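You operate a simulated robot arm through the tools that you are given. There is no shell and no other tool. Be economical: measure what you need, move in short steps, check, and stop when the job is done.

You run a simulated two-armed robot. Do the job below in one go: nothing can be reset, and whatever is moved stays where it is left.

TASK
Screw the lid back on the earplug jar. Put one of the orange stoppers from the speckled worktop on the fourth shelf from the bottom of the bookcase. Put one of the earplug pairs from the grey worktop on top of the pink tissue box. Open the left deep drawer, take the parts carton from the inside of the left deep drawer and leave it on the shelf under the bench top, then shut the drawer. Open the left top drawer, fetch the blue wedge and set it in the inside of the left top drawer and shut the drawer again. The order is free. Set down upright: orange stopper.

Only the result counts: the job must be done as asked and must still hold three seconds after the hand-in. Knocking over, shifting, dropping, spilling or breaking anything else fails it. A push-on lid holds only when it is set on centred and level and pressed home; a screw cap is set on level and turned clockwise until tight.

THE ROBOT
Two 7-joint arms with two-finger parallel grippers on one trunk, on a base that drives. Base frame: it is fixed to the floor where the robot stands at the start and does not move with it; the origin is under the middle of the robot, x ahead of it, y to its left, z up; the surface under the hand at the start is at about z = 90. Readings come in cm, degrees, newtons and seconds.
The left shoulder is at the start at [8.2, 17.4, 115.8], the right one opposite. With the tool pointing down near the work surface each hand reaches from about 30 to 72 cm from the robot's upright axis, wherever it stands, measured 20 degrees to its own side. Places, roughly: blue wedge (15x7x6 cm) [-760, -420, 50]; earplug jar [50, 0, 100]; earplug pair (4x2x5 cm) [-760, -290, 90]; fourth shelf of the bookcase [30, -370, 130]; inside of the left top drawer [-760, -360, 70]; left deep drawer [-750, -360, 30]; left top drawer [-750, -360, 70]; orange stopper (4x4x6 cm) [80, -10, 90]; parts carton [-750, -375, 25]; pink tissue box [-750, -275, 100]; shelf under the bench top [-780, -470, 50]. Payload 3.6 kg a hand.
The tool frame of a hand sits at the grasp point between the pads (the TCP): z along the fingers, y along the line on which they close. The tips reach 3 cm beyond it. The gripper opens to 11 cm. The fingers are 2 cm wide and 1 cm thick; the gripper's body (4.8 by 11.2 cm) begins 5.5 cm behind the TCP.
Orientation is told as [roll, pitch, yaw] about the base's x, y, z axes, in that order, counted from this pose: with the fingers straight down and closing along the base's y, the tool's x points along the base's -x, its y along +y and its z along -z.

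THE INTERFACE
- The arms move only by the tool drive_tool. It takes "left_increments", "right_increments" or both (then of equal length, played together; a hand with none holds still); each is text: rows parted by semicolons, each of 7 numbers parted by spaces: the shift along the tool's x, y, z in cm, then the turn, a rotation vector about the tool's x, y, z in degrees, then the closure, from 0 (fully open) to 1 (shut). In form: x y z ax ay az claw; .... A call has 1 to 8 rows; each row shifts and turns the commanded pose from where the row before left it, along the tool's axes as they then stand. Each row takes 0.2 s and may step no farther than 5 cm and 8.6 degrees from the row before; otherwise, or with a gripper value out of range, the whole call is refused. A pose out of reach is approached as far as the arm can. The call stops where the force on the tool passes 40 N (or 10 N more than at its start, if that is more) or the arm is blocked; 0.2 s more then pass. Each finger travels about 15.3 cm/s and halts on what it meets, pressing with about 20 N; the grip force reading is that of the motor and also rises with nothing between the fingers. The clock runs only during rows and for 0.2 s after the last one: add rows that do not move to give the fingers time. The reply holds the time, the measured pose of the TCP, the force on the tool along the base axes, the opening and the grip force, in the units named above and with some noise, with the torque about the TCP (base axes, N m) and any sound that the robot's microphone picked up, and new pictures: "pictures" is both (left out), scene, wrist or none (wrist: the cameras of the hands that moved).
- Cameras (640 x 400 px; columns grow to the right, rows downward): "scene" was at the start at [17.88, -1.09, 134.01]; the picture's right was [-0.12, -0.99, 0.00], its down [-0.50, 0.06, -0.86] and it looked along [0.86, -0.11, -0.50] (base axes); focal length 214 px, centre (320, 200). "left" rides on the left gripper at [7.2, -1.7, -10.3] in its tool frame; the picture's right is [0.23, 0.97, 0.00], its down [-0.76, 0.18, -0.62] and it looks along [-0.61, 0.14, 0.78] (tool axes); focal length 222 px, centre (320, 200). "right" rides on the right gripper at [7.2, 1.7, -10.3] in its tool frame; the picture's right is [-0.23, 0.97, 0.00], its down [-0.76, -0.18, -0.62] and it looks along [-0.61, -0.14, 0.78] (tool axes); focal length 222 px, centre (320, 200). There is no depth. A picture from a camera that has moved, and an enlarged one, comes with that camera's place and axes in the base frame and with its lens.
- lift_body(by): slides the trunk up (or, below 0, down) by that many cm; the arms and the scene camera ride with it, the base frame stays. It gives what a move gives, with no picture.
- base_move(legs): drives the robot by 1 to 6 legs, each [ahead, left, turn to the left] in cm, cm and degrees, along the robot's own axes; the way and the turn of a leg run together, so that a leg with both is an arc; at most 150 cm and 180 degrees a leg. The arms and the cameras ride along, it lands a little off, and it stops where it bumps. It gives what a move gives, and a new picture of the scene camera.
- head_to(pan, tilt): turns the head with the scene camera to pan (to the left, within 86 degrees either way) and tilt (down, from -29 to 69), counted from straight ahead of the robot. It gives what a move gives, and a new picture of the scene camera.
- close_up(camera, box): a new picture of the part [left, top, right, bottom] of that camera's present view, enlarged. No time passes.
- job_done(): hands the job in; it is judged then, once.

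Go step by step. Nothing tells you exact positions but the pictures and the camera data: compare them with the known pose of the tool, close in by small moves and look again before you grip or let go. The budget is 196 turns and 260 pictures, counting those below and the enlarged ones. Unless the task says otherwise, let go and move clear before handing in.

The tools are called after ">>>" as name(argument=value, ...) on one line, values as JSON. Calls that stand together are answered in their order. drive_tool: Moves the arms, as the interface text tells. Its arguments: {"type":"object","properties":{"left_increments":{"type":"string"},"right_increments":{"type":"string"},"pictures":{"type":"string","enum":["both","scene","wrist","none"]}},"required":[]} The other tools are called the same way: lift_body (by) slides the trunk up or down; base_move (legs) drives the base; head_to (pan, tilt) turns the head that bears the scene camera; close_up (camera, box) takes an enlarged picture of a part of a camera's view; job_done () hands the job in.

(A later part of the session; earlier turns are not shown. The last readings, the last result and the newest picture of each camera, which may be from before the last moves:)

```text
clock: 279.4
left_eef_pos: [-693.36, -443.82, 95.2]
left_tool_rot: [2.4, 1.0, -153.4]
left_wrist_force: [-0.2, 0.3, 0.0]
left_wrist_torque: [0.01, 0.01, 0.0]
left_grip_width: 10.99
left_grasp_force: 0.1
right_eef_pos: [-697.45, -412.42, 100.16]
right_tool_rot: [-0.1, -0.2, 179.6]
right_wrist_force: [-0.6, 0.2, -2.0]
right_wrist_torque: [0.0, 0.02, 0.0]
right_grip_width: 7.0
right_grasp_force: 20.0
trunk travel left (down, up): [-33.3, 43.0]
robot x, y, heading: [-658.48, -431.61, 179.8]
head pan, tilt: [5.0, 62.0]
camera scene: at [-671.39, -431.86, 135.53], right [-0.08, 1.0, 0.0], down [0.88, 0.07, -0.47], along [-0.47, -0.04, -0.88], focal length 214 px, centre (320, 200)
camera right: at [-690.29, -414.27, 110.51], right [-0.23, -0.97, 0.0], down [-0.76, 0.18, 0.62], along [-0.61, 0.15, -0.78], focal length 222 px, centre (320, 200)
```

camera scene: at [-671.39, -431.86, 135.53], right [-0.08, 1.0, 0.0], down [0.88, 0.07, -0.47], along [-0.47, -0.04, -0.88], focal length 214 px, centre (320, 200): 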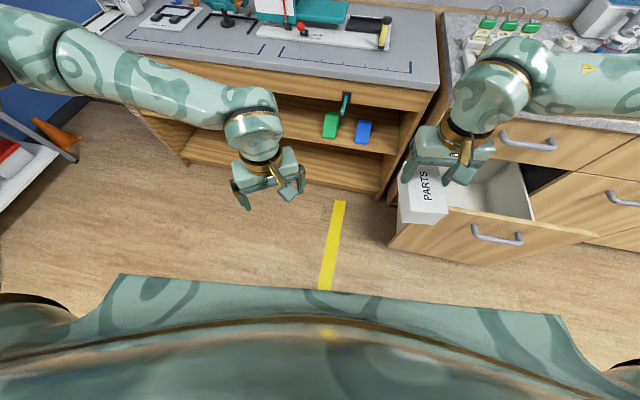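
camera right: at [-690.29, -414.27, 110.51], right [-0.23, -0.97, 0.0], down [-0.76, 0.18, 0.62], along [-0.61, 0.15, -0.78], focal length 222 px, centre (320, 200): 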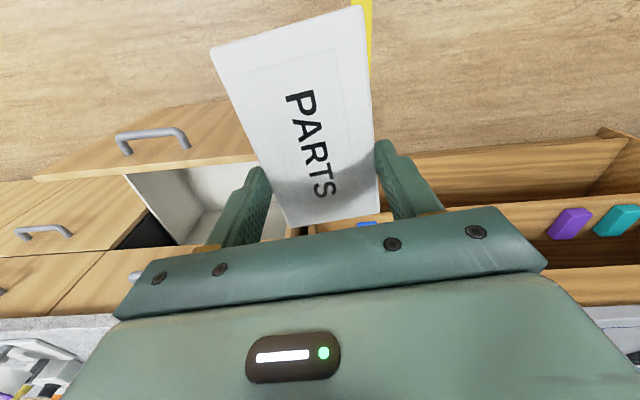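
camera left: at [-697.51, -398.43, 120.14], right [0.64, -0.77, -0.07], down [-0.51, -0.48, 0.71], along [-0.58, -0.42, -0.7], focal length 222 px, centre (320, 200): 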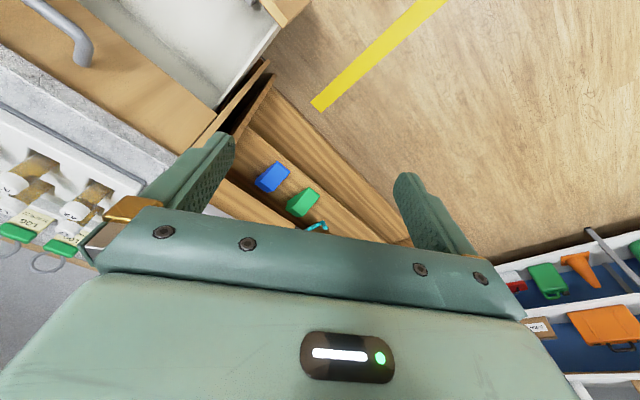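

Carton's long axis is now fore-aft. Drive ahead and set it on the free bench-top area near the front.

>>> base_move(legs=[[33, 0, 0]])

>>> drive_tool(right_increments="-4 0 0 0 0 0 0.5;-4 0 0 0 0 0 0.5;-4 0 0 0 0 0 0.5;-4 0 0 0 0 0 0.5;-4 0 0 0 0 0 0.5;-3 0 0 0 0 0 0.5;0 0 0 0 0 0 0.5")

```text
clock: 281.6
left_eef_pos: [-727.39, -443.36, 95.36]
left_tool_rot: [2.4, 1.1, -153.8]
left_wrist_force: [-0.2, 0.8, -0.4]
left_wrist_torque: [-0.03, -0.05, 0.01]
left_grip_width: 11.01
left_grasp_force: 0.0
right_eef_pos: [-731.32, -411.88, 100.15]
right_tool_rot: [-0.1, 0.0, 179.2]
right_wrist_force: [0.2, 1.3, -2.9]
right_wrist_torque: [0.0, 0.06, 0.01]
right_grip_width: 6.97
right_grasp_force: 20.1
trunk travel left (down, up): [-33.3, 43.0]
robot x, y, heading: [-692.29, -431.21, 179.4]
head pan, tilt: [5.0, 62.0]
camera scene: at [-705.3, -431.53, 135.52], right [-0.08, 1.0, 0.0], down [0.88, 0.07, -0.47], along [-0.47, -0.04, -0.88], focal length 214 px, centre (320, 200)
```

scene: 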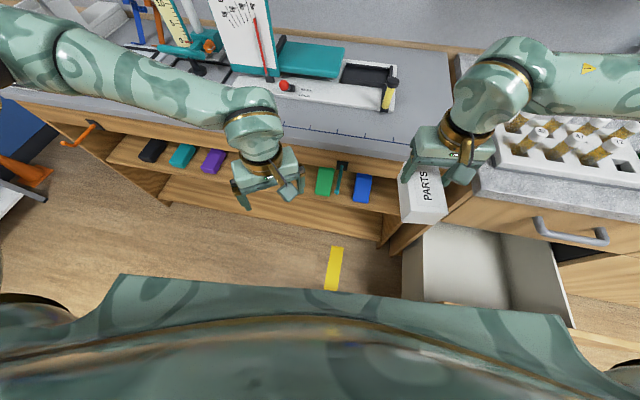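

```text
clock: 283.2
left_eef_pos: [-727.4, -443.39, 95.42]
left_tool_rot: [2.4, 0.9, -153.9]
left_wrist_force: [-0.9, -0.2, -0.5]
left_wrist_torque: [-0.01, 0.02, 0.03]
left_grip_width: 10.99
left_grasp_force: 0.1
right_eef_pos: [-753.12, -411.67, 100.35]
right_tool_rot: [0.0, 0.0, 179.2]
right_wrist_force: [0.5, 0.2, -0.9]
right_wrist_torque: [0.0, 0.01, 0.01]
right_grip_width: 6.95
right_grasp_force: 20.3
right hand out of reach, approached as far as the arm can: row 6
trunk travel left (down, up): [-33.3, 43.0]
robot x, y, heading: [-692.06, -431.2, 179.3]
head pan, tilt: [5.0, 62.0]
camera scene: at [-705.21, -431.52, 135.53], right [-0.08, 1.0, 0.0], down [0.88, 0.07, -0.47], along [-0.47, -0.04, -0.88], focal length 214 px, centre (320, 200)
camera right: at [-745.9, -413.52, 110.72], right [-0.24, -0.97, 0.0], down [-0.76, 0.19, 0.62], along [-0.61, 0.15, -0.78], focal length 222 px, centre (320, 200)
```

scene: 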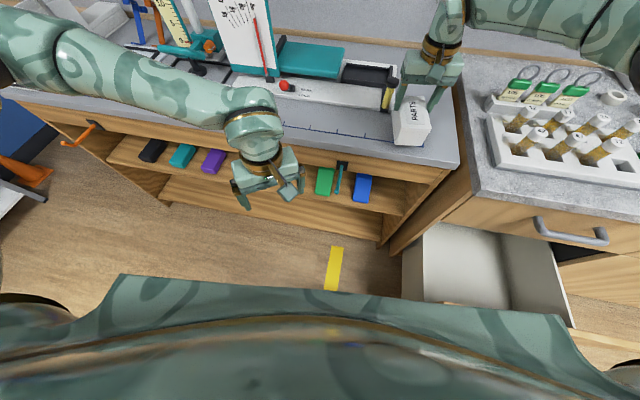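
right: 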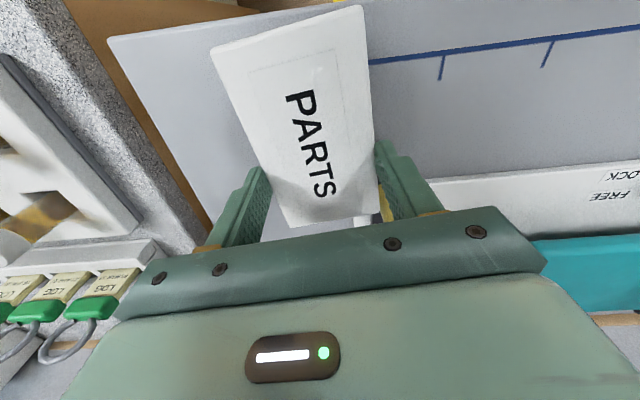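

>>> drive_tool(right_increments="1.5 0 2 0 0 0 0.5;0 0 3 0 0 0 0.5;0 0 1 0 0 0 0.5;0 0 0.5 0 0 0 0.5;0 0 0.5 0 0 0 0.5;0 0 0 0 0 0 0.5", pictures="none")

>>> close_up(camera="scene", box=[340, 60, 480, 180])

```text
clock: 283.9
left_eef_pos: [-727.21, -443.32, 95.4]
left_tool_rot: [2.3, 0.9, -154.0]
left_wrist_force: [-0.7, 0.9, -0.2]
left_wrist_torque: [-0.01, -0.04, -0.01]
left_grip_width: 10.99
left_grasp_force: 0.0
right_eef_pos: [-752.06, -411.64, 96.48]
right_tool_rot: [0.1, -0.8, 178.9]
right_wrist_force: [8.2, -0.3, 23.6]
right_wrist_torque: [0.89, -0.09, -0.39]
right_grip_width: 6.94
right_grasp_force: 14.6
trunk travel left (down, up): [-33.3, 43.0]
robot x, y, heading: [-692.1, -431.18, 179.4]
head pan, tilt: [5.0, 62.0]
stopped in row 3 (right hand): the force on the tool passed its limit at 72 N (the readings are from after the stop); the commanded pose is now the measured one
```

```text
3.33 times, centred on (410, 120) of scene
camera zoom: at [-705.02, -431.58, 135.58], right [-0.08, 1.0, 0.0], down [0.88, 0.07, -0.47], along [-0.47, -0.04, -0.88], focal length 715 px, centre (20, 467)
```

zoom: 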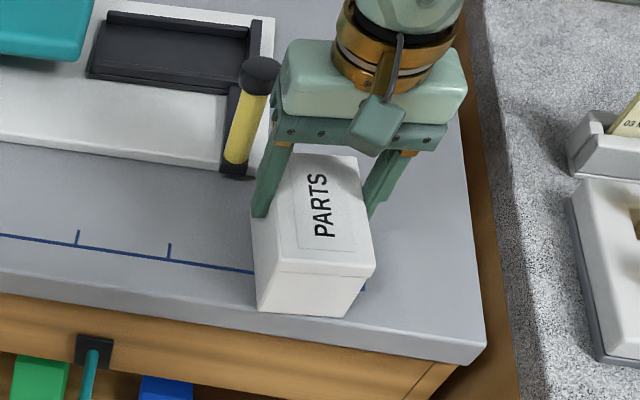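

The carton (taller than thought, ~7 cm) stands on the bench top. Open and rise.

>>> drive_tool(right_increments="0 0 -0.2 0 0 0 0.5;0 0 0 0 0 0 0.3;0 0 0 0 0 0 0.15;0 0 -3 0 0 0 0.15;0 0 -4 0 0 0 0.15;0 0 -4 0 0 0 0.15;0 0 0 0 0 0 0.15", pictures="none")

>>> close_up(camera="scene", box=[300, 40, 500, 190])

>>> close_up(camera="right", box=[0, 0, 640, 400])

```text
clock: 285.5
left_eef_pos: [-727.37, -443.43, 95.42]
left_tool_rot: [2.3, 1.0, -154.0]
left_wrist_force: [0.2, 0.5, 0.3]
left_wrist_torque: [0.01, -0.02, 0.03]
left_grip_width: 11.0
left_grasp_force: 0.1
right_eef_pos: [-752.34, -411.38, 106.14]
right_tool_rot: [0.0, -0.6, 178.9]
right_wrist_force: [-0.1, -0.7, -0.4]
right_wrist_torque: [0.0, 0.02, 0.02]
right_grip_width: 9.33
right_grasp_force: 0.0
right hand out of reach, approached as far as the arm can: row 6
trunk travel left (down, up): [-33.3, 43.0]
robot x, y, heading: [-692.01, -431.17, 179.2]
head pan, tilt: [5.0, 62.0]
```

```text
2.67 times, centred on (400, 115) of scene
camera zoom: at [-705.24, -431.48, 135.52], right [-0.08, 1.0, 0.0], down [0.88, 0.07, -0.47], along [-0.47, -0.04, -0.88], focal length 572 px, centre (107, 427)
```

zoom: 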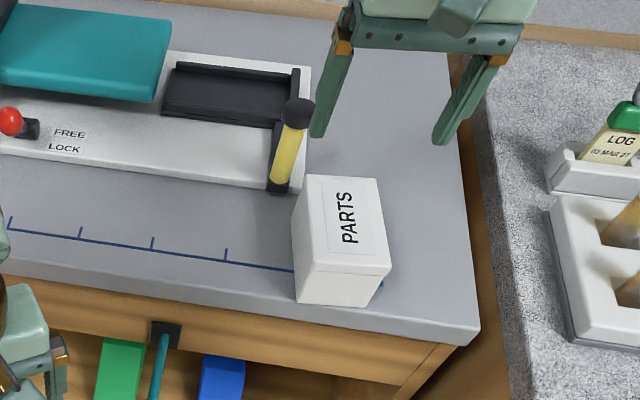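

```text
1.00 times, centred on (320, 200) of right (not enlarged: the box is as wide or as high as the picture)
camera zoom: at [-745.05, -413.53, 116.42], right [-0.25, -0.97, 0.0], down [-0.75, 0.19, 0.63], along [-0.61, 0.15, -0.78], focal length 222 px, centre (320, 200)
```

zoom: 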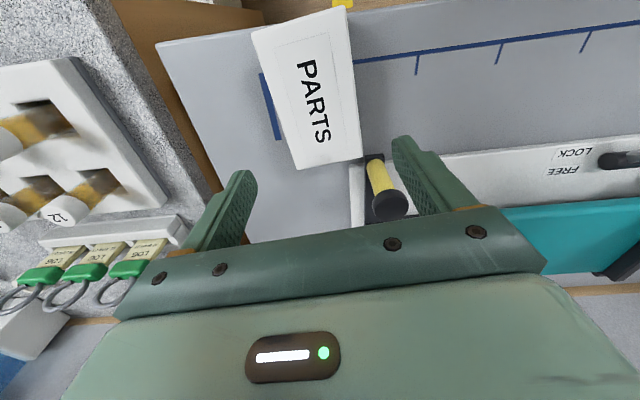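

Carton is upright on the bench at about [-751, -411.7]. Before regripping I shut the deep drawer: back off, shift right and lower the trunk so the right hand can push the front.

>>> base_move(legs=[[-32, 0, 0.8], [0, -42, 0]])

>>> lift_body(by=-32)

>>> drive_tool(right_increments="4 0 3 0 0 0 0.6;4 0 3 0 0 0 1;4 0 3 0 0 0 1;4 0 3 0 0 0 1;0 0 3 0 0 0 1;0 0 0 0 0 0 1")

```text
clock: 289.7
left_eef_pos: [-695.5, -402.5, 95.37]
left_tool_rot: [2.4, 1.0, -153.1]
left_wrist_force: [-0.1, 0.4, -0.7]
left_wrist_torque: [0.01, 0.01, 0.0]
left_grip_width: 11.0
left_grasp_force: 0.1
right_eef_pos: [-720.83, -371.16, 106.23]
right_tool_rot: [0.0, -0.5, 179.7]
right_wrist_force: [0.7, 0.5, 0.0]
right_wrist_torque: [-0.04, -0.03, -0.03]
right_grip_width: 9.35
right_grasp_force: 0.1
trunk travel left (down, up): [-33.3, 43.0]
robot x, y, heading: [-660.45, -389.97, -180.0]
head pan, tilt: [5.0, 62.0]
camera scene: at [-673.49, -390.36, 135.53], right [-0.09, 1.0, 0.0], down [0.88, 0.08, -0.47], along [-0.47, -0.04, -0.88], focal length 214 px, centre (320, 200)
```

scene: 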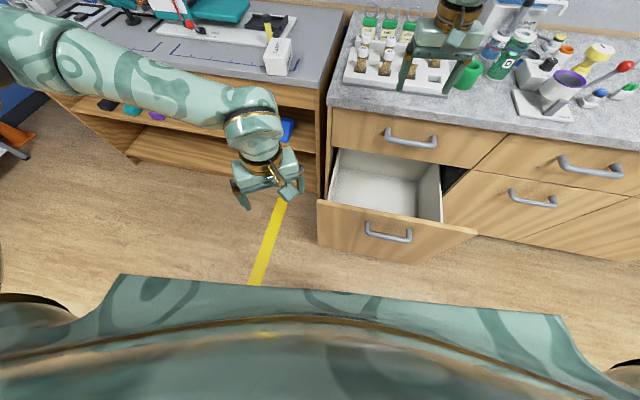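

```text
clock: 292.9
left_eef_pos: [-696.04, -402.52, 60.77]
left_tool_rot: [5.8, 7.9, -152.8]
left_wrist_force: [0.0, 0.3, -0.1]
left_wrist_torque: [0.01, 0.02, -0.02]
left_grip_width: 11.0
left_grasp_force: 0.0
right_eef_pos: [-720.74, -371.31, 74.31]
right_tool_rot: [0.0, -0.8, 179.7]
right_wrist_force: [0.0, 0.1, 0.8]
right_wrist_torque: [0.01, 0.02, 0.01]
right_grip_width: 9.34
right_grasp_force: 0.0
trunk travel left (down, up): [-1.3, 75.0]
robot x, y, heading: [-660.4, -389.92, -179.9]
head pan, tilt: [5.0, 62.0]
```

```text
clock: 293.8
left_eef_pos: [-696.17, -402.52, 60.64]
left_tool_rot: [5.9, 8.0, -152.7]
left_wrist_force: [0.2, 0.8, -0.7]
left_wrist_torque: [-0.01, 0.02, -0.03]
left_grip_width: 10.98
left_grasp_force: 0.1
right_eef_pos: [-708.26, -371.44, 64.48]
right_tool_rot: [0.3, -1.6, 179.5]
right_wrist_force: [-0.6, 1.0, 0.1]
right_wrist_torque: [-0.01, -0.01, 0.0]
right_grip_width: 0.0
right_grasp_force: 19.6
trunk travel left (down, up): [-1.3, 75.0]
robot x, y, heading: [-660.43, -389.75, -179.9]
head pan, tilt: [5.0, 62.0]
stopped in row 4 (right hand): the force on the tool passed its limit at 100 N (the readings are from after the stop); the commanded pose is now the measured one
camera scene: at [-691.14, -390.45, 101.76], right [-0.09, 1.0, 0.0], down [0.88, 0.08, -0.47], along [-0.47, -0.04, -0.88], focal length 214 px, centre (320, 200)
camera right: at [-700.82, -373.2, 74.54], right [-0.24, -0.97, 0.01], down [-0.74, 0.19, 0.64], along [-0.63, 0.14, -0.77], focal length 222 px, centre (320, 200)
```

scene: 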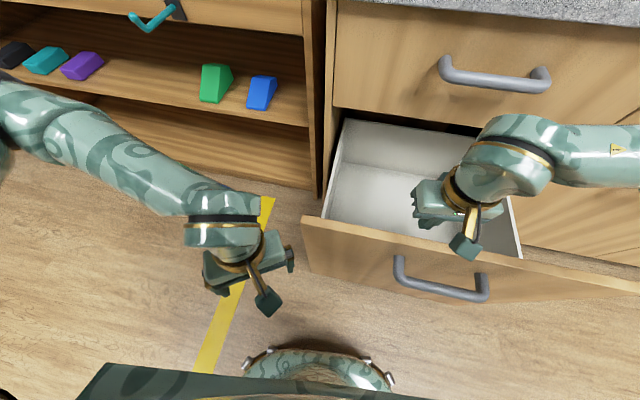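
right: 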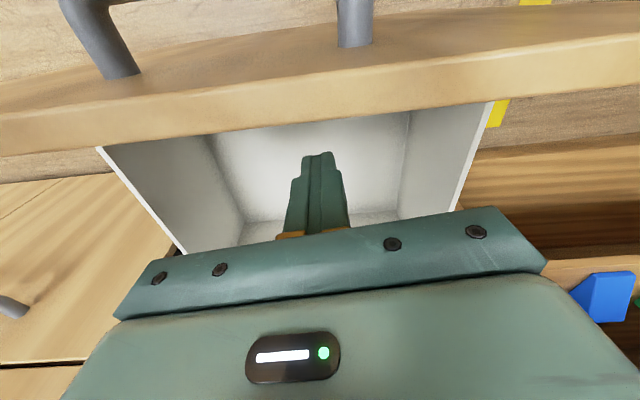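

I came down still inside the front panel. Raise, clear the panel toward the robot, and come down in front.

>>> drive_tool(right_increments="-0.5 0 -4 0 0 0 1;0 0 -4 0 0 0 1;0 0 -4 0 0 0 1;4.5 0 0 0 0 0 1;4.5 0 0 0 0 0 1;4.5 0 0 0 0 0 1;0 0 0 0 0 0 1", pictures="scene")

```text
clock: 295.4
left_eef_pos: [-696.09, -402.68, 60.79]
left_tool_rot: [5.9, 7.9, -152.8]
left_wrist_force: [0.7, -0.2, 0.7]
left_wrist_torque: [0.0, -0.02, -0.03]
left_grip_width: 11.0
left_grasp_force: 0.0
right_eef_pos: [-701.71, -374.07, 78.79]
right_tool_rot: [0.3, -1.5, 179.5]
right_wrist_force: [0.3, -0.3, 1.0]
right_wrist_torque: [0.03, 0.0, 0.01]
right_grip_width: 0.02
right_grasp_force: 20.3
right hand out of reach, approached as far as the arm can: row 5, 6
trunk travel left (down, up): [-1.3, 75.0]
robot x, y, heading: [-660.73, -389.55, -179.7]
head pan, tilt: [5.0, 62.0]
camera scene: at [-691.04, -390.47, 101.82], right [-0.09, 1.0, 0.0], down [0.88, 0.08, -0.47], along [-0.47, -0.04, -0.88], focal length 214 px, centre (320, 200)
```

scene: 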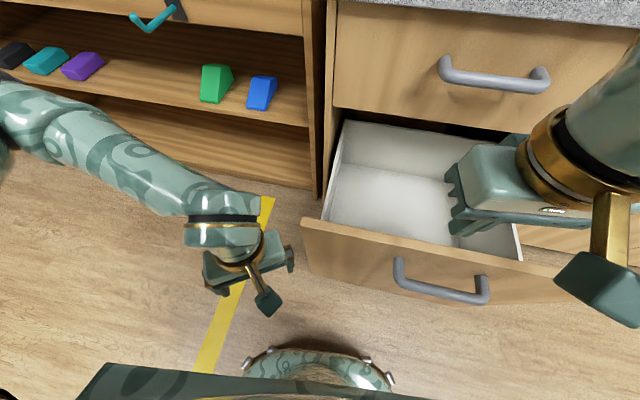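

>>> base_move(legs=[[-18, 0, 0]])

>>> drive_tool(right_increments="0 0 4 0 0 0 1;0 0 4 0 0 0 1;0 0 4 0 0 0 1;0 0 4 0 0 0 1;0 0 4 0 0 0 1;0 0 0 0 0 0 1", pictures="scene")

```text
clock: 296.9
left_eef_pos: [-678.36, -402.43, 60.72]
left_tool_rot: [6.0, 7.9, -152.8]
left_wrist_force: [0.7, 0.0, 0.6]
left_wrist_torque: [0.0, 0.0, 0.0]
left_grip_width: 11.01
left_grasp_force: 0.0
right_eef_pos: [-684.17, -374.03, 78.78]
right_tool_rot: [0.2, -1.6, 179.6]
right_wrist_force: [0.0, 0.5, 0.0]
right_wrist_torque: [0.03, 0.03, 0.03]
right_grip_width: 0.0
right_grasp_force: 20.3
trunk travel left (down, up): [-1.3, 75.0]
robot x, y, heading: [-642.78, -390.02, -179.8]
head pan, tilt: [5.0, 62.0]
camera scene: at [-673.32, -390.44, 101.83], right [-0.09, 1.0, 0.0], down [0.88, 0.08, -0.47], along [-0.47, -0.04, -0.88], focal length 214 px, centre (320, 200)
```

scene: 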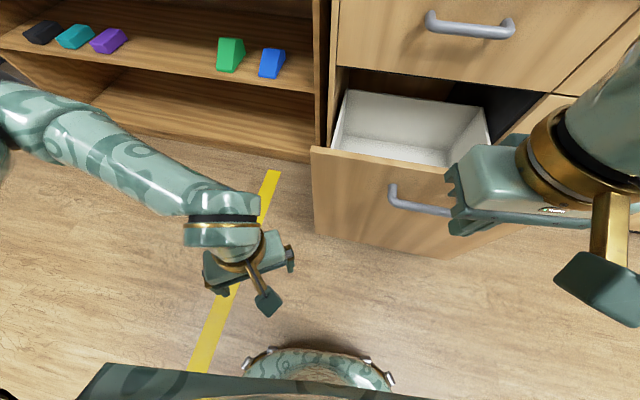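

```text
clock: 298.3
left_eef_pos: [-678.38, -402.6, 60.79]
left_tool_rot: [5.9, 7.9, -152.8]
left_wrist_force: [0.9, -0.1, 0.0]
left_wrist_torque: [0.01, 0.01, 0.01]
left_grip_width: 11.0
left_grasp_force: 0.0
right_eef_pos: [-686.1, -374.48, 58.92]
right_tool_rot: [0.2, -1.5, 179.5]
right_wrist_force: [0.4, -0.1, 0.3]
right_wrist_torque: [0.02, -0.01, 0.0]
right_grip_width: 0.0
right_grasp_force: 19.5
right hand out of reach, approached as far as the arm can: row 1, 2
trunk travel left (down, up): [-1.3, 75.0]
robot x, y, heading: [-642.88, -389.95, -179.7]
head pan, tilt: [5.0, 62.0]
camera scene: at [-673.36, -390.43, 101.82], right [-0.09, 1.0, 0.0], down [0.88, 0.08, -0.47], along [-0.47, -0.04, -0.88], focal length 214 px, centre (320, 200)
```

scene: 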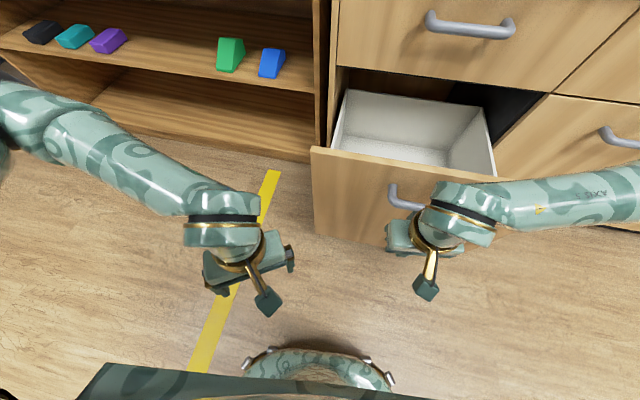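

The vertical wrist would meet the worktop edge before the drawer is shut, so I pitch the right hand forward to push with the fingertips.

>>> drive_tool(right_increments="-1 0 0 0 -7.5 0 1;-1 0 0 0 -7.5 0 1;-1 0 0 0 -7.5 0 1;-1 0 0 0 -7.5 0 1;0 0 1 0 -7.5 0 1;0 0 1 0 -7.5 0 1;0 0 1 0 -7.5 0 1;0 0 0 0 0 0 1", pictures="scene")

```text
clock: 300.1
left_eef_pos: [-678.45, -402.54, 60.72]
left_tool_rot: [5.9, 8.0, -152.8]
left_wrist_force: [-0.1, -0.4, 0.0]
left_wrist_torque: [0.04, -0.01, -0.01]
left_grip_width: 10.99
left_grasp_force: 0.1
right_eef_pos: [-694.05, -382.22, 64.51]
right_tool_rot: [-0.3, -53.4, 179.2]
right_wrist_force: [-0.6, -0.2, -0.2]
right_wrist_torque: [0.0, -0.04, 0.01]
right_grip_width: 0.01
right_grasp_force: 20.2
right hand out of reach, approached as far as the arm can: row 3, 4, 5, 6, 7
trunk travel left (down, up): [-1.3, 75.0]
robot x, y, heading: [-642.99, -389.99, -179.7]
head pan, tilt: [5.0, 62.0]
camera scene: at [-673.36, -390.45, 101.82], right [-0.09, 1.0, 0.0], down [0.88, 0.08, -0.47], along [-0.47, -0.04, -0.88], focal length 214 px, centre (320, 200)
```

scene: 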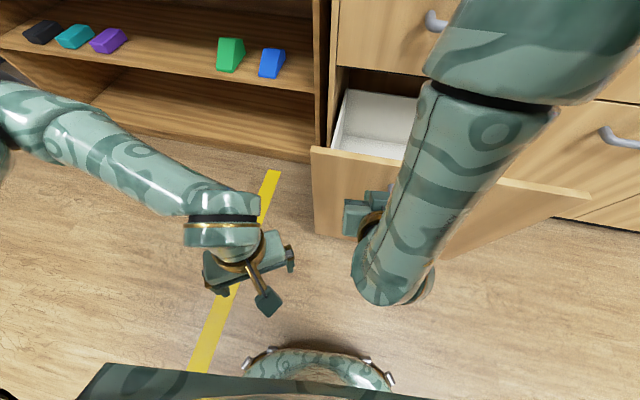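

Pitched, the right elbow would lead into the worktop. Instead I'll push with the left hand held vertical and low (left of the handle). Restore the right hand, shift the base right, lower the left hand.

>>> drive_tool(right_increments="0 0 -1 0 7.5 0 1;0 0 -1 0 7.5 0 1;0 0 -1 0 7.5 0 1;0 0 0 0 7.5 0 1;0 0 0 0 7.5 0 1;0 0 0 0 7.5 0 1;0 0 0 0 7 0 1;0 0 -3 0 0 0 1", left_increments="0 0 0 0 0 0 0.5;0 0 0 0 0 0 1;0 0 3 0 0 0 1;0 0 4 0 0 0 1;0 0 4 0 0 0 1;0 0 4 0 0 0 1;0 0 4 0 0 0 1;0 0 4 0 0 0 1", pictures="none")

>>> base_move(legs=[[0, -21, 0]])

```text
clock: 301.9
left_eef_pos: [-674.39, -403.13, 38.22]
left_tool_rot: [5.8, 7.9, -152.8]
left_wrist_force: [-0.3, 0.1, -0.8]
left_wrist_torque: [0.05, 0.0, -0.02]
left_grip_width: 0.0
left_grasp_force: 19.9
right_eef_pos: [-691.56, -382.15, 69.36]
right_tool_rot: [0.3, -2.1, 179.5]
right_wrist_force: [-0.7, 0.0, -0.3]
right_wrist_torque: [0.03, -0.01, 0.0]
right_grip_width: 0.0
right_grasp_force: 19.5
trunk travel left (down, up): [-1.3, 75.0]
robot x, y, heading: [-642.98, -390.15, -179.8]
head pan, tilt: [5.0, 62.0]
```

```text
clock: 303.5
left_eef_pos: [-674.58, -382.49, 38.16]
left_tool_rot: [5.9, 7.9, -152.6]
left_wrist_force: [-0.1, -0.2, -0.6]
left_wrist_torque: [0.04, 0.03, 0.0]
left_grip_width: 0.0
left_grasp_force: 19.6
right_eef_pos: [-691.7, -361.4, 69.37]
right_tool_rot: [0.3, -2.2, 179.8]
right_wrist_force: [0.0, 0.0, -0.2]
right_wrist_torque: [0.01, 0.0, 0.0]
right_grip_width: 0.0
right_grasp_force: 20.3
trunk travel left (down, up): [-1.3, 75.0]
robot x, y, heading: [-642.93, -368.9, -179.6]
head pan, tilt: [5.0, 62.0]
camera scene: at [-673.46, -369.71, 101.82], right [-0.09, 1.0, 0.0], down [0.88, 0.08, -0.47], along [-0.47, -0.04, -0.88], focal length 214 px, centre (320, 200)
```

scene: 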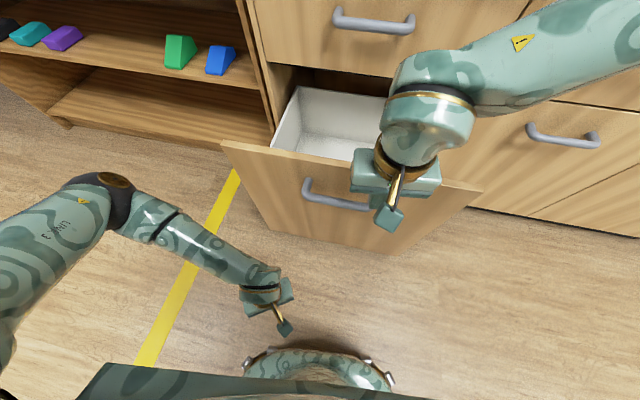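

>>> drive_tool(left_increments="-4 -2.07 0 0 0 0 1;-4 -2.07 0 0 0 0 1;-4 -2.07 0 0 0 0 1;-4 -2.07 0 0 0 0 1;-4 -2.07 0 0 0 0 1;-2 -1 0 0 0 0 1;0 0 0 0 0 0 1", right_increments="3 0 -3 0 0 0 1;0 0 -3 0 0 0 1;0 0 -3 0 0 0 1;0 0 -3 0 0 0 1;0 0 -3 0 0 0 1;0 0 -3 0 0 0 1;0 0 0 0 0 0 1", pictures="scene")

```text
clock: 305.1
left_eef_pos: [-698.87, -382.19, 34.07]
left_tool_rot: [5.8, 7.9, -152.6]
left_wrist_force: [-0.1, -0.6, 0.4]
left_wrist_torque: [0.0, 0.0, 0.02]
left_grip_width: 0.0
left_grasp_force: 20.2
right_eef_pos: [-688.15, -361.36, 87.08]
right_tool_rot: [0.2, -2.0, 179.8]
right_wrist_force: [0.6, -0.2, -0.4]
right_wrist_torque: [0.02, -0.01, 0.02]
right_grip_width: 0.0
right_grasp_force: 20.0
trunk travel left (down, up): [-1.3, 75.0]
robot x, y, heading: [-643.05, -369.21, -179.8]
head pan, tilt: [5.0, 62.0]
camera scene: at [-673.48, -369.72, 101.81], right [-0.09, 1.0, 0.0], down [0.88, 0.08, -0.47], along [-0.47, -0.04, -0.88], focal length 214 px, centre (320, 200)
```

scene: 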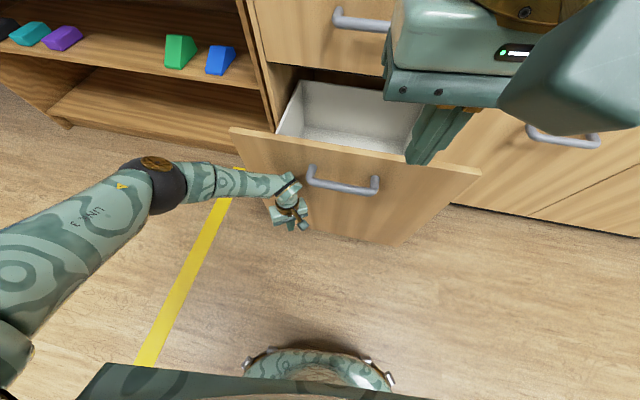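

Push with the base.

>>> base_move(legs=[[16, 0, 0]])

```text
clock: 306.6
left_eef_pos: [-714.84, -382.41, 34.05]
left_tool_rot: [5.9, 7.9, -152.4]
left_wrist_force: [0.6, -0.3, 0.0]
left_wrist_torque: [-0.01, 0.02, 0.0]
left_grip_width: 0.01
left_grasp_force: 19.6
right_eef_pos: [-704.14, -361.66, 87.12]
right_tool_rot: [0.4, -2.0, 180.0]
right_wrist_force: [0.9, -0.4, -0.8]
right_wrist_torque: [-0.01, 0.03, 0.0]
right_grip_width: 0.0
right_grasp_force: 19.8
trunk travel left (down, up): [-1.3, 75.0]
robot x, y, heading: [-658.91, -369.03, -179.4]
head pan, tilt: [5.0, 62.0]
camera scene: at [-689.52, -369.97, 101.8], right [-0.1, 1.0, 0.0], down [0.88, 0.09, -0.47], along [-0.47, -0.05, -0.88], focal length 214 px, centre (320, 200)
```

scene: 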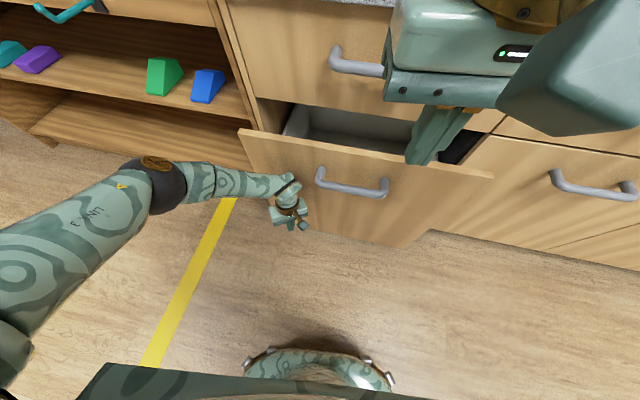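

>>> drive_tool(right_increments="2 0 -4 0 0 0 1;2 0 -4 0 0 0 1;2 0 -4 0 0 0 1;0 0 -3 0 0 0 1", pictures="none")

>>> base_move(legs=[[13, 0, 0]])

```text
clock: 307.1
left_eef_pos: [-714.81, -382.48, 34.09]
left_tool_rot: [5.9, 7.9, -152.3]
left_wrist_force: [-0.8, 0.3, 0.4]
left_wrist_torque: [0.03, -0.04, 0.02]
left_grip_width: 0.0
left_grasp_force: 19.9
right_eef_pos: [-701.98, -361.61, 91.74]
right_tool_rot: [0.0, -2.6, -179.9]
right_wrist_force: [-9.9, 0.1, -19.2]
right_wrist_torque: [0.02, 0.41, 0.04]
right_grip_width: 0.0
right_grasp_force: 20.3
trunk travel left (down, up): [-1.3, 75.0]
robot x, y, heading: [-658.62, -369.03, -179.3]
head pan, tilt: [5.0, 62.0]
stopped in row 2 (right hand): the force on the tool passed its limit at 136 N (the readings are from after the stop); the commanded pose is now the measured one
```

```text
clock: 308.5
left_eef_pos: [-727.78, -382.75, 33.95]
left_tool_rot: [5.9, 8.0, -152.4]
left_wrist_force: [0.3, -0.2, -0.9]
left_wrist_torque: [-0.02, 0.02, 0.03]
left_grip_width: 0.0
left_grasp_force: 19.5
right_eef_pos: [-714.98, -361.69, 91.75]
right_tool_rot: [0.1, -2.6, -179.9]
right_wrist_force: [-3.3, -3.2, -8.2]
right_wrist_torque: [0.42, 0.42, -0.29]
right_grip_width: 0.01
right_grasp_force: 19.8
trunk travel left (down, up): [-1.3, 75.0]
robot x, y, heading: [-671.41, -369.09, -179.3]
head pan, tilt: [5.0, 62.0]
stopped in leg 1: the force on the tool passed its limit at 45 N (the readings are from after the stop); the commanded pose is now the measured one
camera scene: at [-702.54, -370.06, 101.88], right [-0.09, 1.0, 0.0], down [0.88, 0.08, -0.48], along [-0.48, -0.04, -0.88], focal length 214 px, centre (320, 200)
```

scene: 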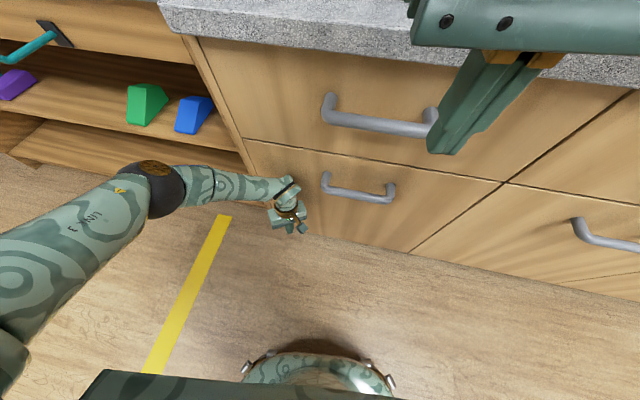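

The deep drawer is shut. The right hand had touched the robot's own head region; I free it, back off and raise the trunk.

>>> drive_tool(right_increments="-1 0 2 0 0 0 1;-1 0 3 0 0 0 1;0 0 3 0 0 0 0.5;0 0 0 0 0 0 0.5", pictures="none")

>>> base_move(legs=[[-22, 0, -0.6]])

>>> lift_body(by=24)

>>> head_to(pan=10, tilt=42)

```text
clock: 309.5
left_eef_pos: [-727.67, -382.69, 33.99]
left_tool_rot: [5.9, 8.0, -152.4]
left_wrist_force: [-0.1, -0.1, 0.1]
left_wrist_torque: [0.02, 0.03, -0.03]
left_grip_width: 0.0
left_grasp_force: 20.0
right_eef_pos: [-717.46, -361.86, 84.0]
right_tool_rot: [0.0, -2.6, -179.8]
right_wrist_force: [-0.1, 1.1, -0.2]
right_wrist_torque: [-0.03, -0.02, 0.0]
right_grip_width: 5.49
right_grasp_force: 0.0
trunk travel left (down, up): [-1.3, 75.0]
robot x, y, heading: [-671.73, -369.08, -179.3]
head pan, tilt: [5.0, 62.0]
```

```text
clock: 311.2
left_eef_pos: [-706.06, -382.07, 34.06]
left_tool_rot: [5.9, 8.0, -152.9]
left_wrist_force: [0.9, -0.9, 0.2]
left_wrist_torque: [-0.01, 0.0, -0.01]
left_grip_width: 0.0
left_grasp_force: 20.2
right_eef_pos: [-695.73, -361.16, 84.01]
right_tool_rot: [0.0, -2.6, 179.7]
right_wrist_force: [-0.1, 0.3, -0.4]
right_wrist_torque: [0.01, -0.01, 0.0]
right_grip_width: 5.5
right_grasp_force: 0.0
trunk travel left (down, up): [-1.3, 75.0]
robot x, y, heading: [-650.63, -369.08, -179.7]
head pan, tilt: [5.0, 62.0]
camera scene: at [-680.8, -369.68, 101.83], right [-0.09, 1.0, 0.0], down [0.88, 0.08, -0.47], along [-0.47, -0.04, -0.88], focal length 214 px, centre (320, 200)
```

scene: 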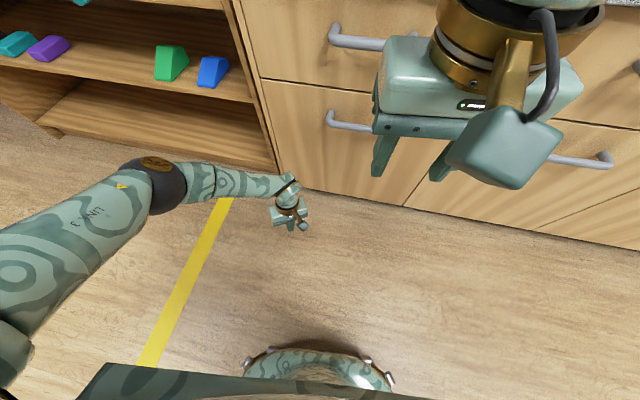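

```text
clock: 313.7
left_eef_pos: [-708.39, -382.07, 63.89]
left_tool_rot: [2.8, 1.9, -153.2]
left_wrist_force: [-0.2, 0.2, -0.6]
left_wrist_torque: [0.01, 0.0, 0.01]
left_grip_width: 0.0
left_grasp_force: 20.2
right_eef_pos: [-695.85, -361.28, 107.99]
right_tool_rot: [-0.1, -2.5, 179.6]
right_wrist_force: [0.3, 0.1, -0.3]
right_wrist_torque: [-0.05, -0.02, 0.0]
right_grip_width: 5.5
right_grasp_force: 0.1
trunk travel left (down, up): [-25.3, 51.0]
robot x, y, heading: [-650.41, -369.21, -179.8]
head pan, tilt: [5.0, 62.0]
```

```text
clock: 314.5
left_eef_pos: [-708.35, -382.04, 63.88]
left_tool_rot: [2.7, 1.9, -153.2]
left_wrist_force: [0.4, -0.5, 0.1]
left_wrist_torque: [-0.01, 0.02, 0.01]
left_grip_width: 0.0
left_grasp_force: 19.8
right_eef_pos: [-695.79, -361.25, 108.06]
right_tool_rot: [0.0, -2.5, 179.6]
right_wrist_force: [0.2, 0.4, 0.0]
right_wrist_torque: [0.02, -0.05, -0.03]
right_grip_width: 5.51
right_grasp_force: 0.1
trunk travel left (down, up): [-25.3, 51.0]
robot x, y, heading: [-650.18, -368.91, -180.0]
head pan, tilt: [10.0, 42.0]
camera scene: at [-668.55, -370.55, 129.95], right [-0.18, 0.98, 0.0], down [0.66, 0.12, -0.74], along [-0.73, -0.13, -0.67], focal length 214 px, centre (320, 200)
```

scene: 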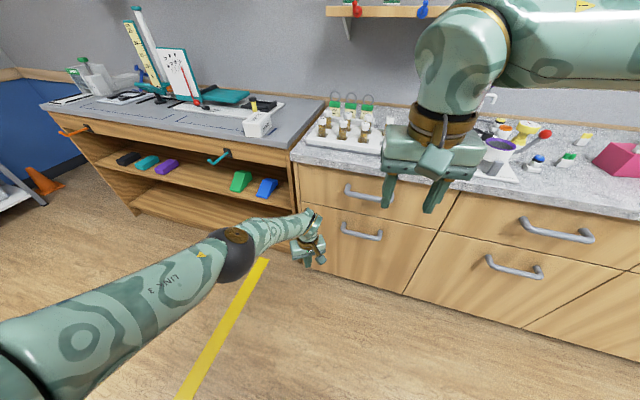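

Everything's closed and orderly. Now the left hand: raise it, reduce its yaw and pitch it forward ~45° to regrip the carton.

>>> drive_tool(left_increments="0 0 -4.5 0 0 0 0.5;0 0 -4.5 0 0 0 0;0 0 -4.5 0 0 0 0;0 0 -4.5 0 0 0 0;0 0 -4.5 0 0 0 0;0 0 -4.5 0 0 0 0;0 0 -4.5 0 0 7.5 0;0 0 -4.5 0 0 7.5 0", pictures="none")

>>> drive_tool(left_increments="0 0 0 0 -7.5 0 0;0 0 0 0 -7.5 0 0;0 0 0 0 -7.5 0 0;0 0 0 0 -7.5 0 0;0 0 0 0 -7.5 0 0;0 0 0 0 -7.5 0 0;0 0 0 0 0 0 0", pictures="none")

```text
clock: 316.3
left_eef_pos: [-710.1, -380.97, 99.71]
left_tool_rot: [2.2, 2.3, -168.3]
left_wrist_force: [-0.6, -0.2, -0.7]
left_wrist_torque: [0.0, 0.0, 0.0]
left_grip_width: 11.02
left_grasp_force: 0.0
right_eef_pos: [-695.65, -361.27, 108.06]
right_tool_rot: [0.0, -2.6, 179.6]
right_wrist_force: [-0.3, -0.7, 0.0]
right_wrist_torque: [0.02, -0.01, 0.01]
right_grip_width: 5.49
right_grasp_force: 0.0
trunk travel left (down, up): [-25.3, 51.0]
robot x, y, heading: [-650.13, -369.08, -179.9]
head pan, tilt: [10.0, 42.0]
```

```text
clock: 317.9
left_eef_pos: [-710.1, -380.96, 99.74]
left_tool_rot: [3.0, -42.6, -170.3]
left_wrist_force: [0.1, 0.2, -0.3]
left_wrist_torque: [0.01, 0.02, 0.01]
left_grip_width: 10.99
left_grasp_force: 0.0
right_eef_pos: [-695.79, -361.22, 108.07]
right_tool_rot: [0.1, -2.5, 179.6]
right_wrist_force: [0.1, 0.3, -0.9]
right_wrist_torque: [0.04, 0.02, -0.01]
right_grip_width: 5.51
right_grasp_force: 0.1
trunk travel left (down, up): [-25.3, 51.0]
robot x, y, heading: [-650.07, -369.07, -179.8]
head pan, tilt: [10.0, 42.0]
```

>>> drive_tool(left_increments="0 0 0 3.3 0 1.9 0;0 0 0 3.3 0 1.9 0;0 0 0 0 0 0 0", right_increments="0 0 -2 0 0 0 0.5;0 0 -2 0 0 0 0.5;0 0 0 0 0 0 0.5", pictures="none")

>>> base_move(legs=[[0, 30.7, 0], [31, 0, 0]])

>>> close_up(camera="left", box=[0, 0, 640, 400])

```text
clock: 318.7
left_eef_pos: [-710.18, -381.05, 99.81]
left_tool_rot: [-0.1, -42.5, -175.5]
left_wrist_force: [-0.4, 0.2, -1.0]
left_wrist_torque: [0.04, 0.02, 0.0]
left_grip_width: 11.02
left_grasp_force: 0.1
right_eef_pos: [-695.61, -361.13, 112.21]
right_tool_rot: [0.0, -2.5, 179.6]
right_wrist_force: [0.5, -0.1, -0.3]
right_wrist_torque: [-0.01, 0.01, 0.0]
right_grip_width: 5.51
right_grasp_force: 0.0
trunk travel left (down, up): [-25.3, 51.0]
robot x, y, heading: [-650.49, -369.44, -179.9]
head pan, tilt: [10.0, 42.0]
```

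```text
clock: 322.5
left_eef_pos: [-741.11, -412.47, 99.83]
left_tool_rot: [-0.3, -42.4, -175.2]
left_wrist_force: [-0.3, 0.7, 1.2]
left_wrist_torque: [0.03, -0.01, -0.01]
left_grip_width: 10.99
left_grasp_force: 0.0
right_eef_pos: [-726.78, -392.66, 112.11]
right_tool_rot: [0.0, -2.5, 179.8]
right_wrist_force: [-1.7, -0.4, -0.2]
right_wrist_torque: [0.0, 0.0, 0.02]
right_grip_width: 5.49
right_grasp_force: 0.0
trunk travel left (down, up): [-25.3, 51.0]
robot x, y, heading: [-681.34, -400.02, -179.3]
head pan, tilt: [10.0, 42.0]
camera scene: at [-699.64, -401.8, 129.94], right [-0.18, 0.98, 0.0], down [0.66, 0.12, -0.74], along [-0.73, -0.13, -0.67], focal length 214 px, centre (320, 200)
```

scene: 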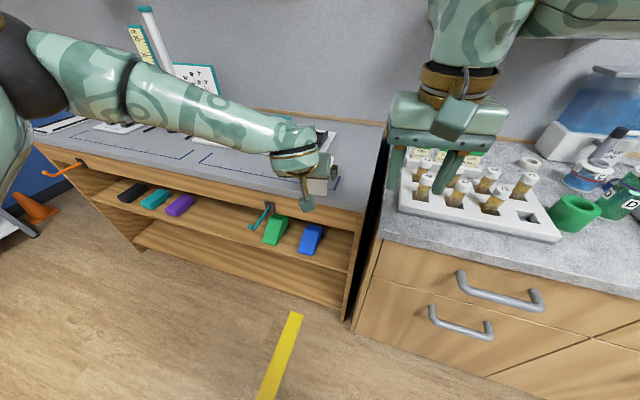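

```text
1.00 times, centred on (320, 200) of left (not enlarged: the box is as wide or as high as the picture)
camera zoom: at [-729.03, -409.62, 102.64], right [0.25, -0.96, -0.15], down [-0.13, -0.19, 0.97], along [-0.96, -0.22, -0.17], focal length 222 px, centre (320, 200)
```

zoom: 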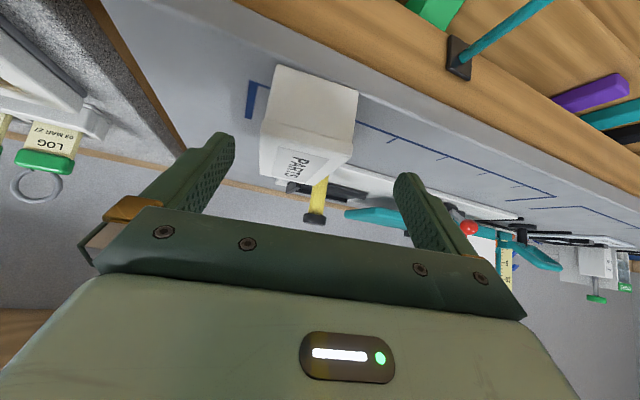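

Carton is centred between the fingers. Advance along the tool axis and grip.

>>> drive_tool(left_increments="-0.16 -0.4 3.4 0 0 0 0;-0.16 -0.4 3.4 0 0 0 0;-0.16 -0.4 3.4 0 0 0 0;0 0 0 0 0 0 0;0 0 0 0 0 0 0.3;0 0 0 0 0 0 0.5;0 0 0 0 0 0 0.5", pictures="wrist")

```text
clock: 324.1
left_eef_pos: [-748.21, -411.72, 92.84]
left_tool_rot: [-0.2, -42.8, -175.1]
left_wrist_force: [-0.2, -9.4, 20.5]
left_wrist_torque: [-1.07, 0.19, 0.19]
left_grip_width: 7.02
left_grasp_force: 19.9
right_eef_pos: [-726.45, -392.68, 112.29]
right_tool_rot: [0.0, -2.7, 179.8]
right_wrist_force: [-0.3, 0.0, 0.8]
right_wrist_torque: [0.02, -0.03, 0.02]
right_grip_width: 5.49
right_grasp_force: 0.0
trunk travel left (down, up): [-25.3, 51.0]
robot x, y, heading: [-681.36, -400.47, -179.6]
head pan, tilt: [10.0, 42.0]
camera left: at [-736.2, -409.06, 95.67], right [0.25, -0.96, -0.16], down [-0.12, -0.19, 0.97], along [-0.96, -0.22, -0.16], focal length 222 px, centre (320, 200)
```

left: 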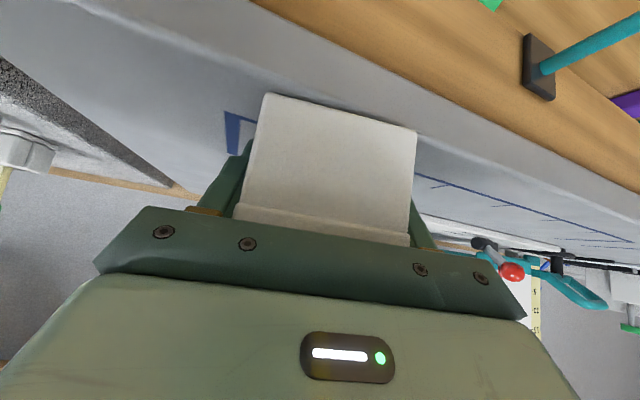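

Gripped. Lift, and raise the right hand too.

>>> drive_tool(left_increments="-0.7 0 -0.75 0 0 0 0.5;-2 0 -2.2 0 0 0 0.5;-2 0 -2.2 0 0 0 0.5;-2 0 -2.2 0 0 0 0.5;0 0 0 0 0 0 0.5", right_increments="3 0 -3 0 0 0 0.5;3 0 -3 0 0 0 0.5;3 0 -3 0 0 0 0.5;0 0 -3 0 0 0 0.5;0 0 0 0 0 0 0.5", pictures="none")

>>> base_move(legs=[[-26, 0, 0.4], [0, 49, 0]])

>>> lift_body(by=-25)

```text
clock: 325.3
left_eef_pos: [-748.34, -411.76, 102.47]
left_tool_rot: [-0.2, -42.4, -175.2]
left_wrist_force: [-0.6, 0.2, -1.9]
left_wrist_torque: [0.01, -0.05, 0.0]
left_grip_width: 6.97
left_grasp_force: 20.1
right_eef_pos: [-717.32, -392.63, 123.93]
right_tool_rot: [0.0, -2.5, 179.9]
right_wrist_force: [-0.2, 0.1, -0.2]
right_wrist_torque: [0.0, 0.01, -0.02]
right_grip_width: 5.48
right_grasp_force: 0.0
trunk travel left (down, up): [-25.3, 51.0]
robot x, y, heading: [-681.23, -400.22, -180.1]
head pan, tilt: [10.0, 42.0]
```

```text
clock: 329.7
left_eef_pos: [-721.02, -460.25, 102.52]
left_tool_rot: [-0.2, -42.5, -174.5]
left_wrist_force: [0.9, 0.7, -1.1]
left_wrist_torque: [0.01, -0.04, 0.03]
left_grip_width: 7.01
left_grasp_force: 19.7
right_eef_pos: [-690.16, -440.88, 123.83]
right_tool_rot: [0.0, -2.8, -179.5]
right_wrist_force: [0.2, -0.3, -0.5]
right_wrist_torque: [0.0, 0.0, 0.01]
right_grip_width: 5.49
right_grasp_force: 0.0
trunk travel left (down, up): [-25.3, 51.0]
robot x, y, heading: [-653.97, -448.06, -178.9]
head pan, tilt: [10.0, 42.0]
camera scene: at [-672.41, -449.91, 129.95], right [-0.19, 0.98, 0.0], down [0.66, 0.13, -0.74], along [-0.73, -0.14, -0.67], focal length 214 px, centre (320, 200)
```

scene: 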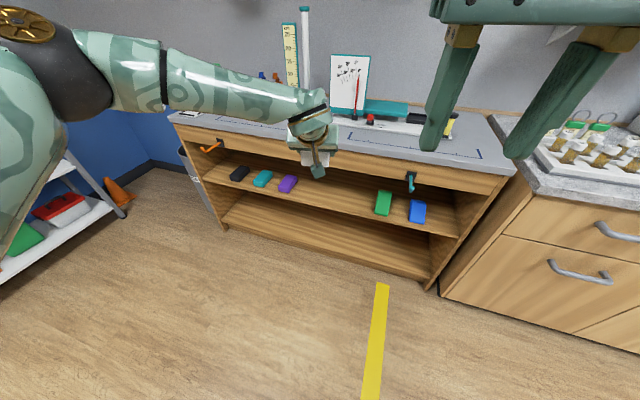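

```text
clock: 331.2
left_eef_pos: [-721.47, -460.35, 86.61]
left_tool_rot: [0.1, -41.4, -174.8]
left_wrist_force: [0.4, -0.1, -1.0]
left_wrist_torque: [0.02, -0.01, 0.04]
left_grip_width: 7.0
left_grasp_force: 19.9
right_eef_pos: [-691.4, -440.86, 108.51]
right_tool_rot: [0.5, -1.8, 179.9]
right_wrist_force: [-7.6, 3.0, 1.2]
right_wrist_torque: [-0.28, -0.86, 0.13]
right_grip_width: 5.48
right_grasp_force: 0.1
trunk travel left (down, up): [-10.3, 66.0]
robot x, y, heading: [-654.01, -448.09, -178.6]
head pan, tilt: [10.0, 42.0]
stopped: the force on the tool passed its limit at 65 N (the readings are from after the stop); the commanded pose is now the measured one
```

The right hand touched the head while leaning; move it down and forward, then lower the rest.

>>> drive_tool(right_increments="-3 0 4 0 0 0 0.5;-3 0 4 0 0 0 0.5;-2 0 4 0 0 0 0.5;0 0 3 0 0 0 0.5", pictures="none")

>>> lift_body(by=-10)

>>> drive_tool(left_increments="2.6 0 2.95 0 0 0 0.5;2.6 0 2.95 0 0 0 0.5;2.6 0 2.95 0 0 0 0.5;2.6 0 2.95 0 0 0 0.5;0 0 0 0 0 0 0.5", pictures="none")

```text
clock: 332.2
left_eef_pos: [-721.28, -460.31, 86.68]
left_tool_rot: [0.0, -41.6, -174.7]
left_wrist_force: [0.7, 0.4, -2.2]
left_wrist_torque: [-0.04, 0.01, 0.02]
left_grip_width: 6.99
left_grasp_force: 19.9
right_eef_pos: [-699.57, -440.88, 93.53]
right_tool_rot: [0.4, -1.8, -180.0]
right_wrist_force: [0.4, 0.7, -0.4]
right_wrist_torque: [0.03, 0.03, 0.03]
right_grip_width: 5.46
right_grasp_force: 0.2
trunk travel left (down, up): [-10.3, 66.0]
robot x, y, heading: [-654.1, -448.04, -178.8]
head pan, tilt: [10.0, 42.0]
```

```text
clock: 333.5
left_eef_pos: [-721.18, -460.28, 76.96]
left_tool_rot: [0.0, -41.7, -174.6]
left_wrist_force: [0.3, -0.1, -1.0]
left_wrist_torque: [0.01, -0.04, 0.02]
left_grip_width: 6.99
left_grasp_force: 20.0
right_eef_pos: [-699.58, -440.96, 83.9]
right_tool_rot: [0.6, -1.9, 180.0]
right_wrist_force: [-0.1, 0.8, 0.1]
right_wrist_torque: [0.0, 0.05, -0.02]
right_grip_width: 5.53
right_grasp_force: 0.1
trunk travel left (down, up): [-0.3, 76.0]
robot x, y, heading: [-654.03, -448.0, -178.9]
head pan, tilt: [10.0, 42.0]
```

```text
clock: 334.7
left_eef_pos: [-721.47, -460.22, 60.69]
left_tool_rot: [0.1, -41.6, -174.6]
left_wrist_force: [0.0, -0.2, -1.0]
left_wrist_torque: [-0.02, -0.05, -0.03]
left_grip_width: 6.99
left_grasp_force: 20.3
right_eef_pos: [-699.64, -441.02, 83.81]
right_tool_rot: [0.5, -1.8, 179.9]
right_wrist_force: [-0.3, 0.6, -0.2]
right_wrist_torque: [0.0, 0.03, -0.02]
right_grip_width: 5.5
right_grasp_force: 0.0
trunk travel left (down, up): [-0.3, 76.0]
robot x, y, heading: [-654.41, -448.49, -179.1]
head pan, tilt: [10.0, 42.0]
```

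Left hand with carton is at z 60.7, pitched. Check the view before inserting.

>>> head_to(pan=18, tilt=35)

```text
clock: 335.4
left_eef_pos: [-721.41, -460.38, 60.8]
left_tool_rot: [0.0, -41.6, -174.7]
left_wrist_force: [0.0, -0.3, -1.9]
left_wrist_torque: [0.01, -0.03, 0.01]
left_grip_width: 6.99
left_grasp_force: 20.2
right_eef_pos: [-699.61, -441.02, 83.88]
right_tool_rot: [0.5, -1.8, 180.0]
right_wrist_force: [0.2, 0.3, 0.4]
right_wrist_torque: [0.02, 0.02, -0.03]
right_grip_width: 5.52
right_grasp_force: 0.0
trunk travel left (down, up): [-0.3, 76.0]
robot x, y, heading: [-653.89, -448.51, -179.0]
head pan, tilt: [18.0, 35.0]
camera scene: at [-687.25, -451.36, 104.42], right [-0.32, 0.95, 0.0], down [0.54, 0.19, -0.82], along [-0.77, -0.27, -0.57], focal length 214 px, centre (320, 200)
```

scene: 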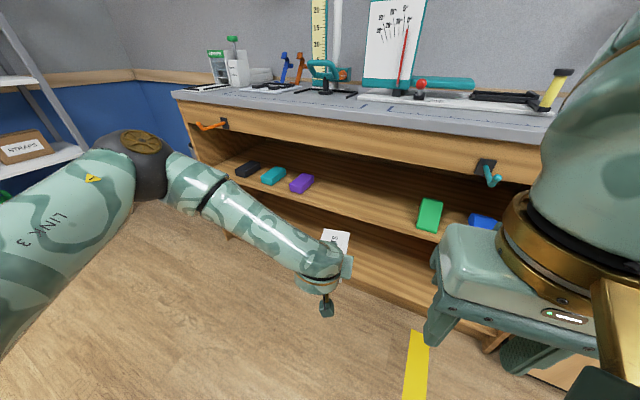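

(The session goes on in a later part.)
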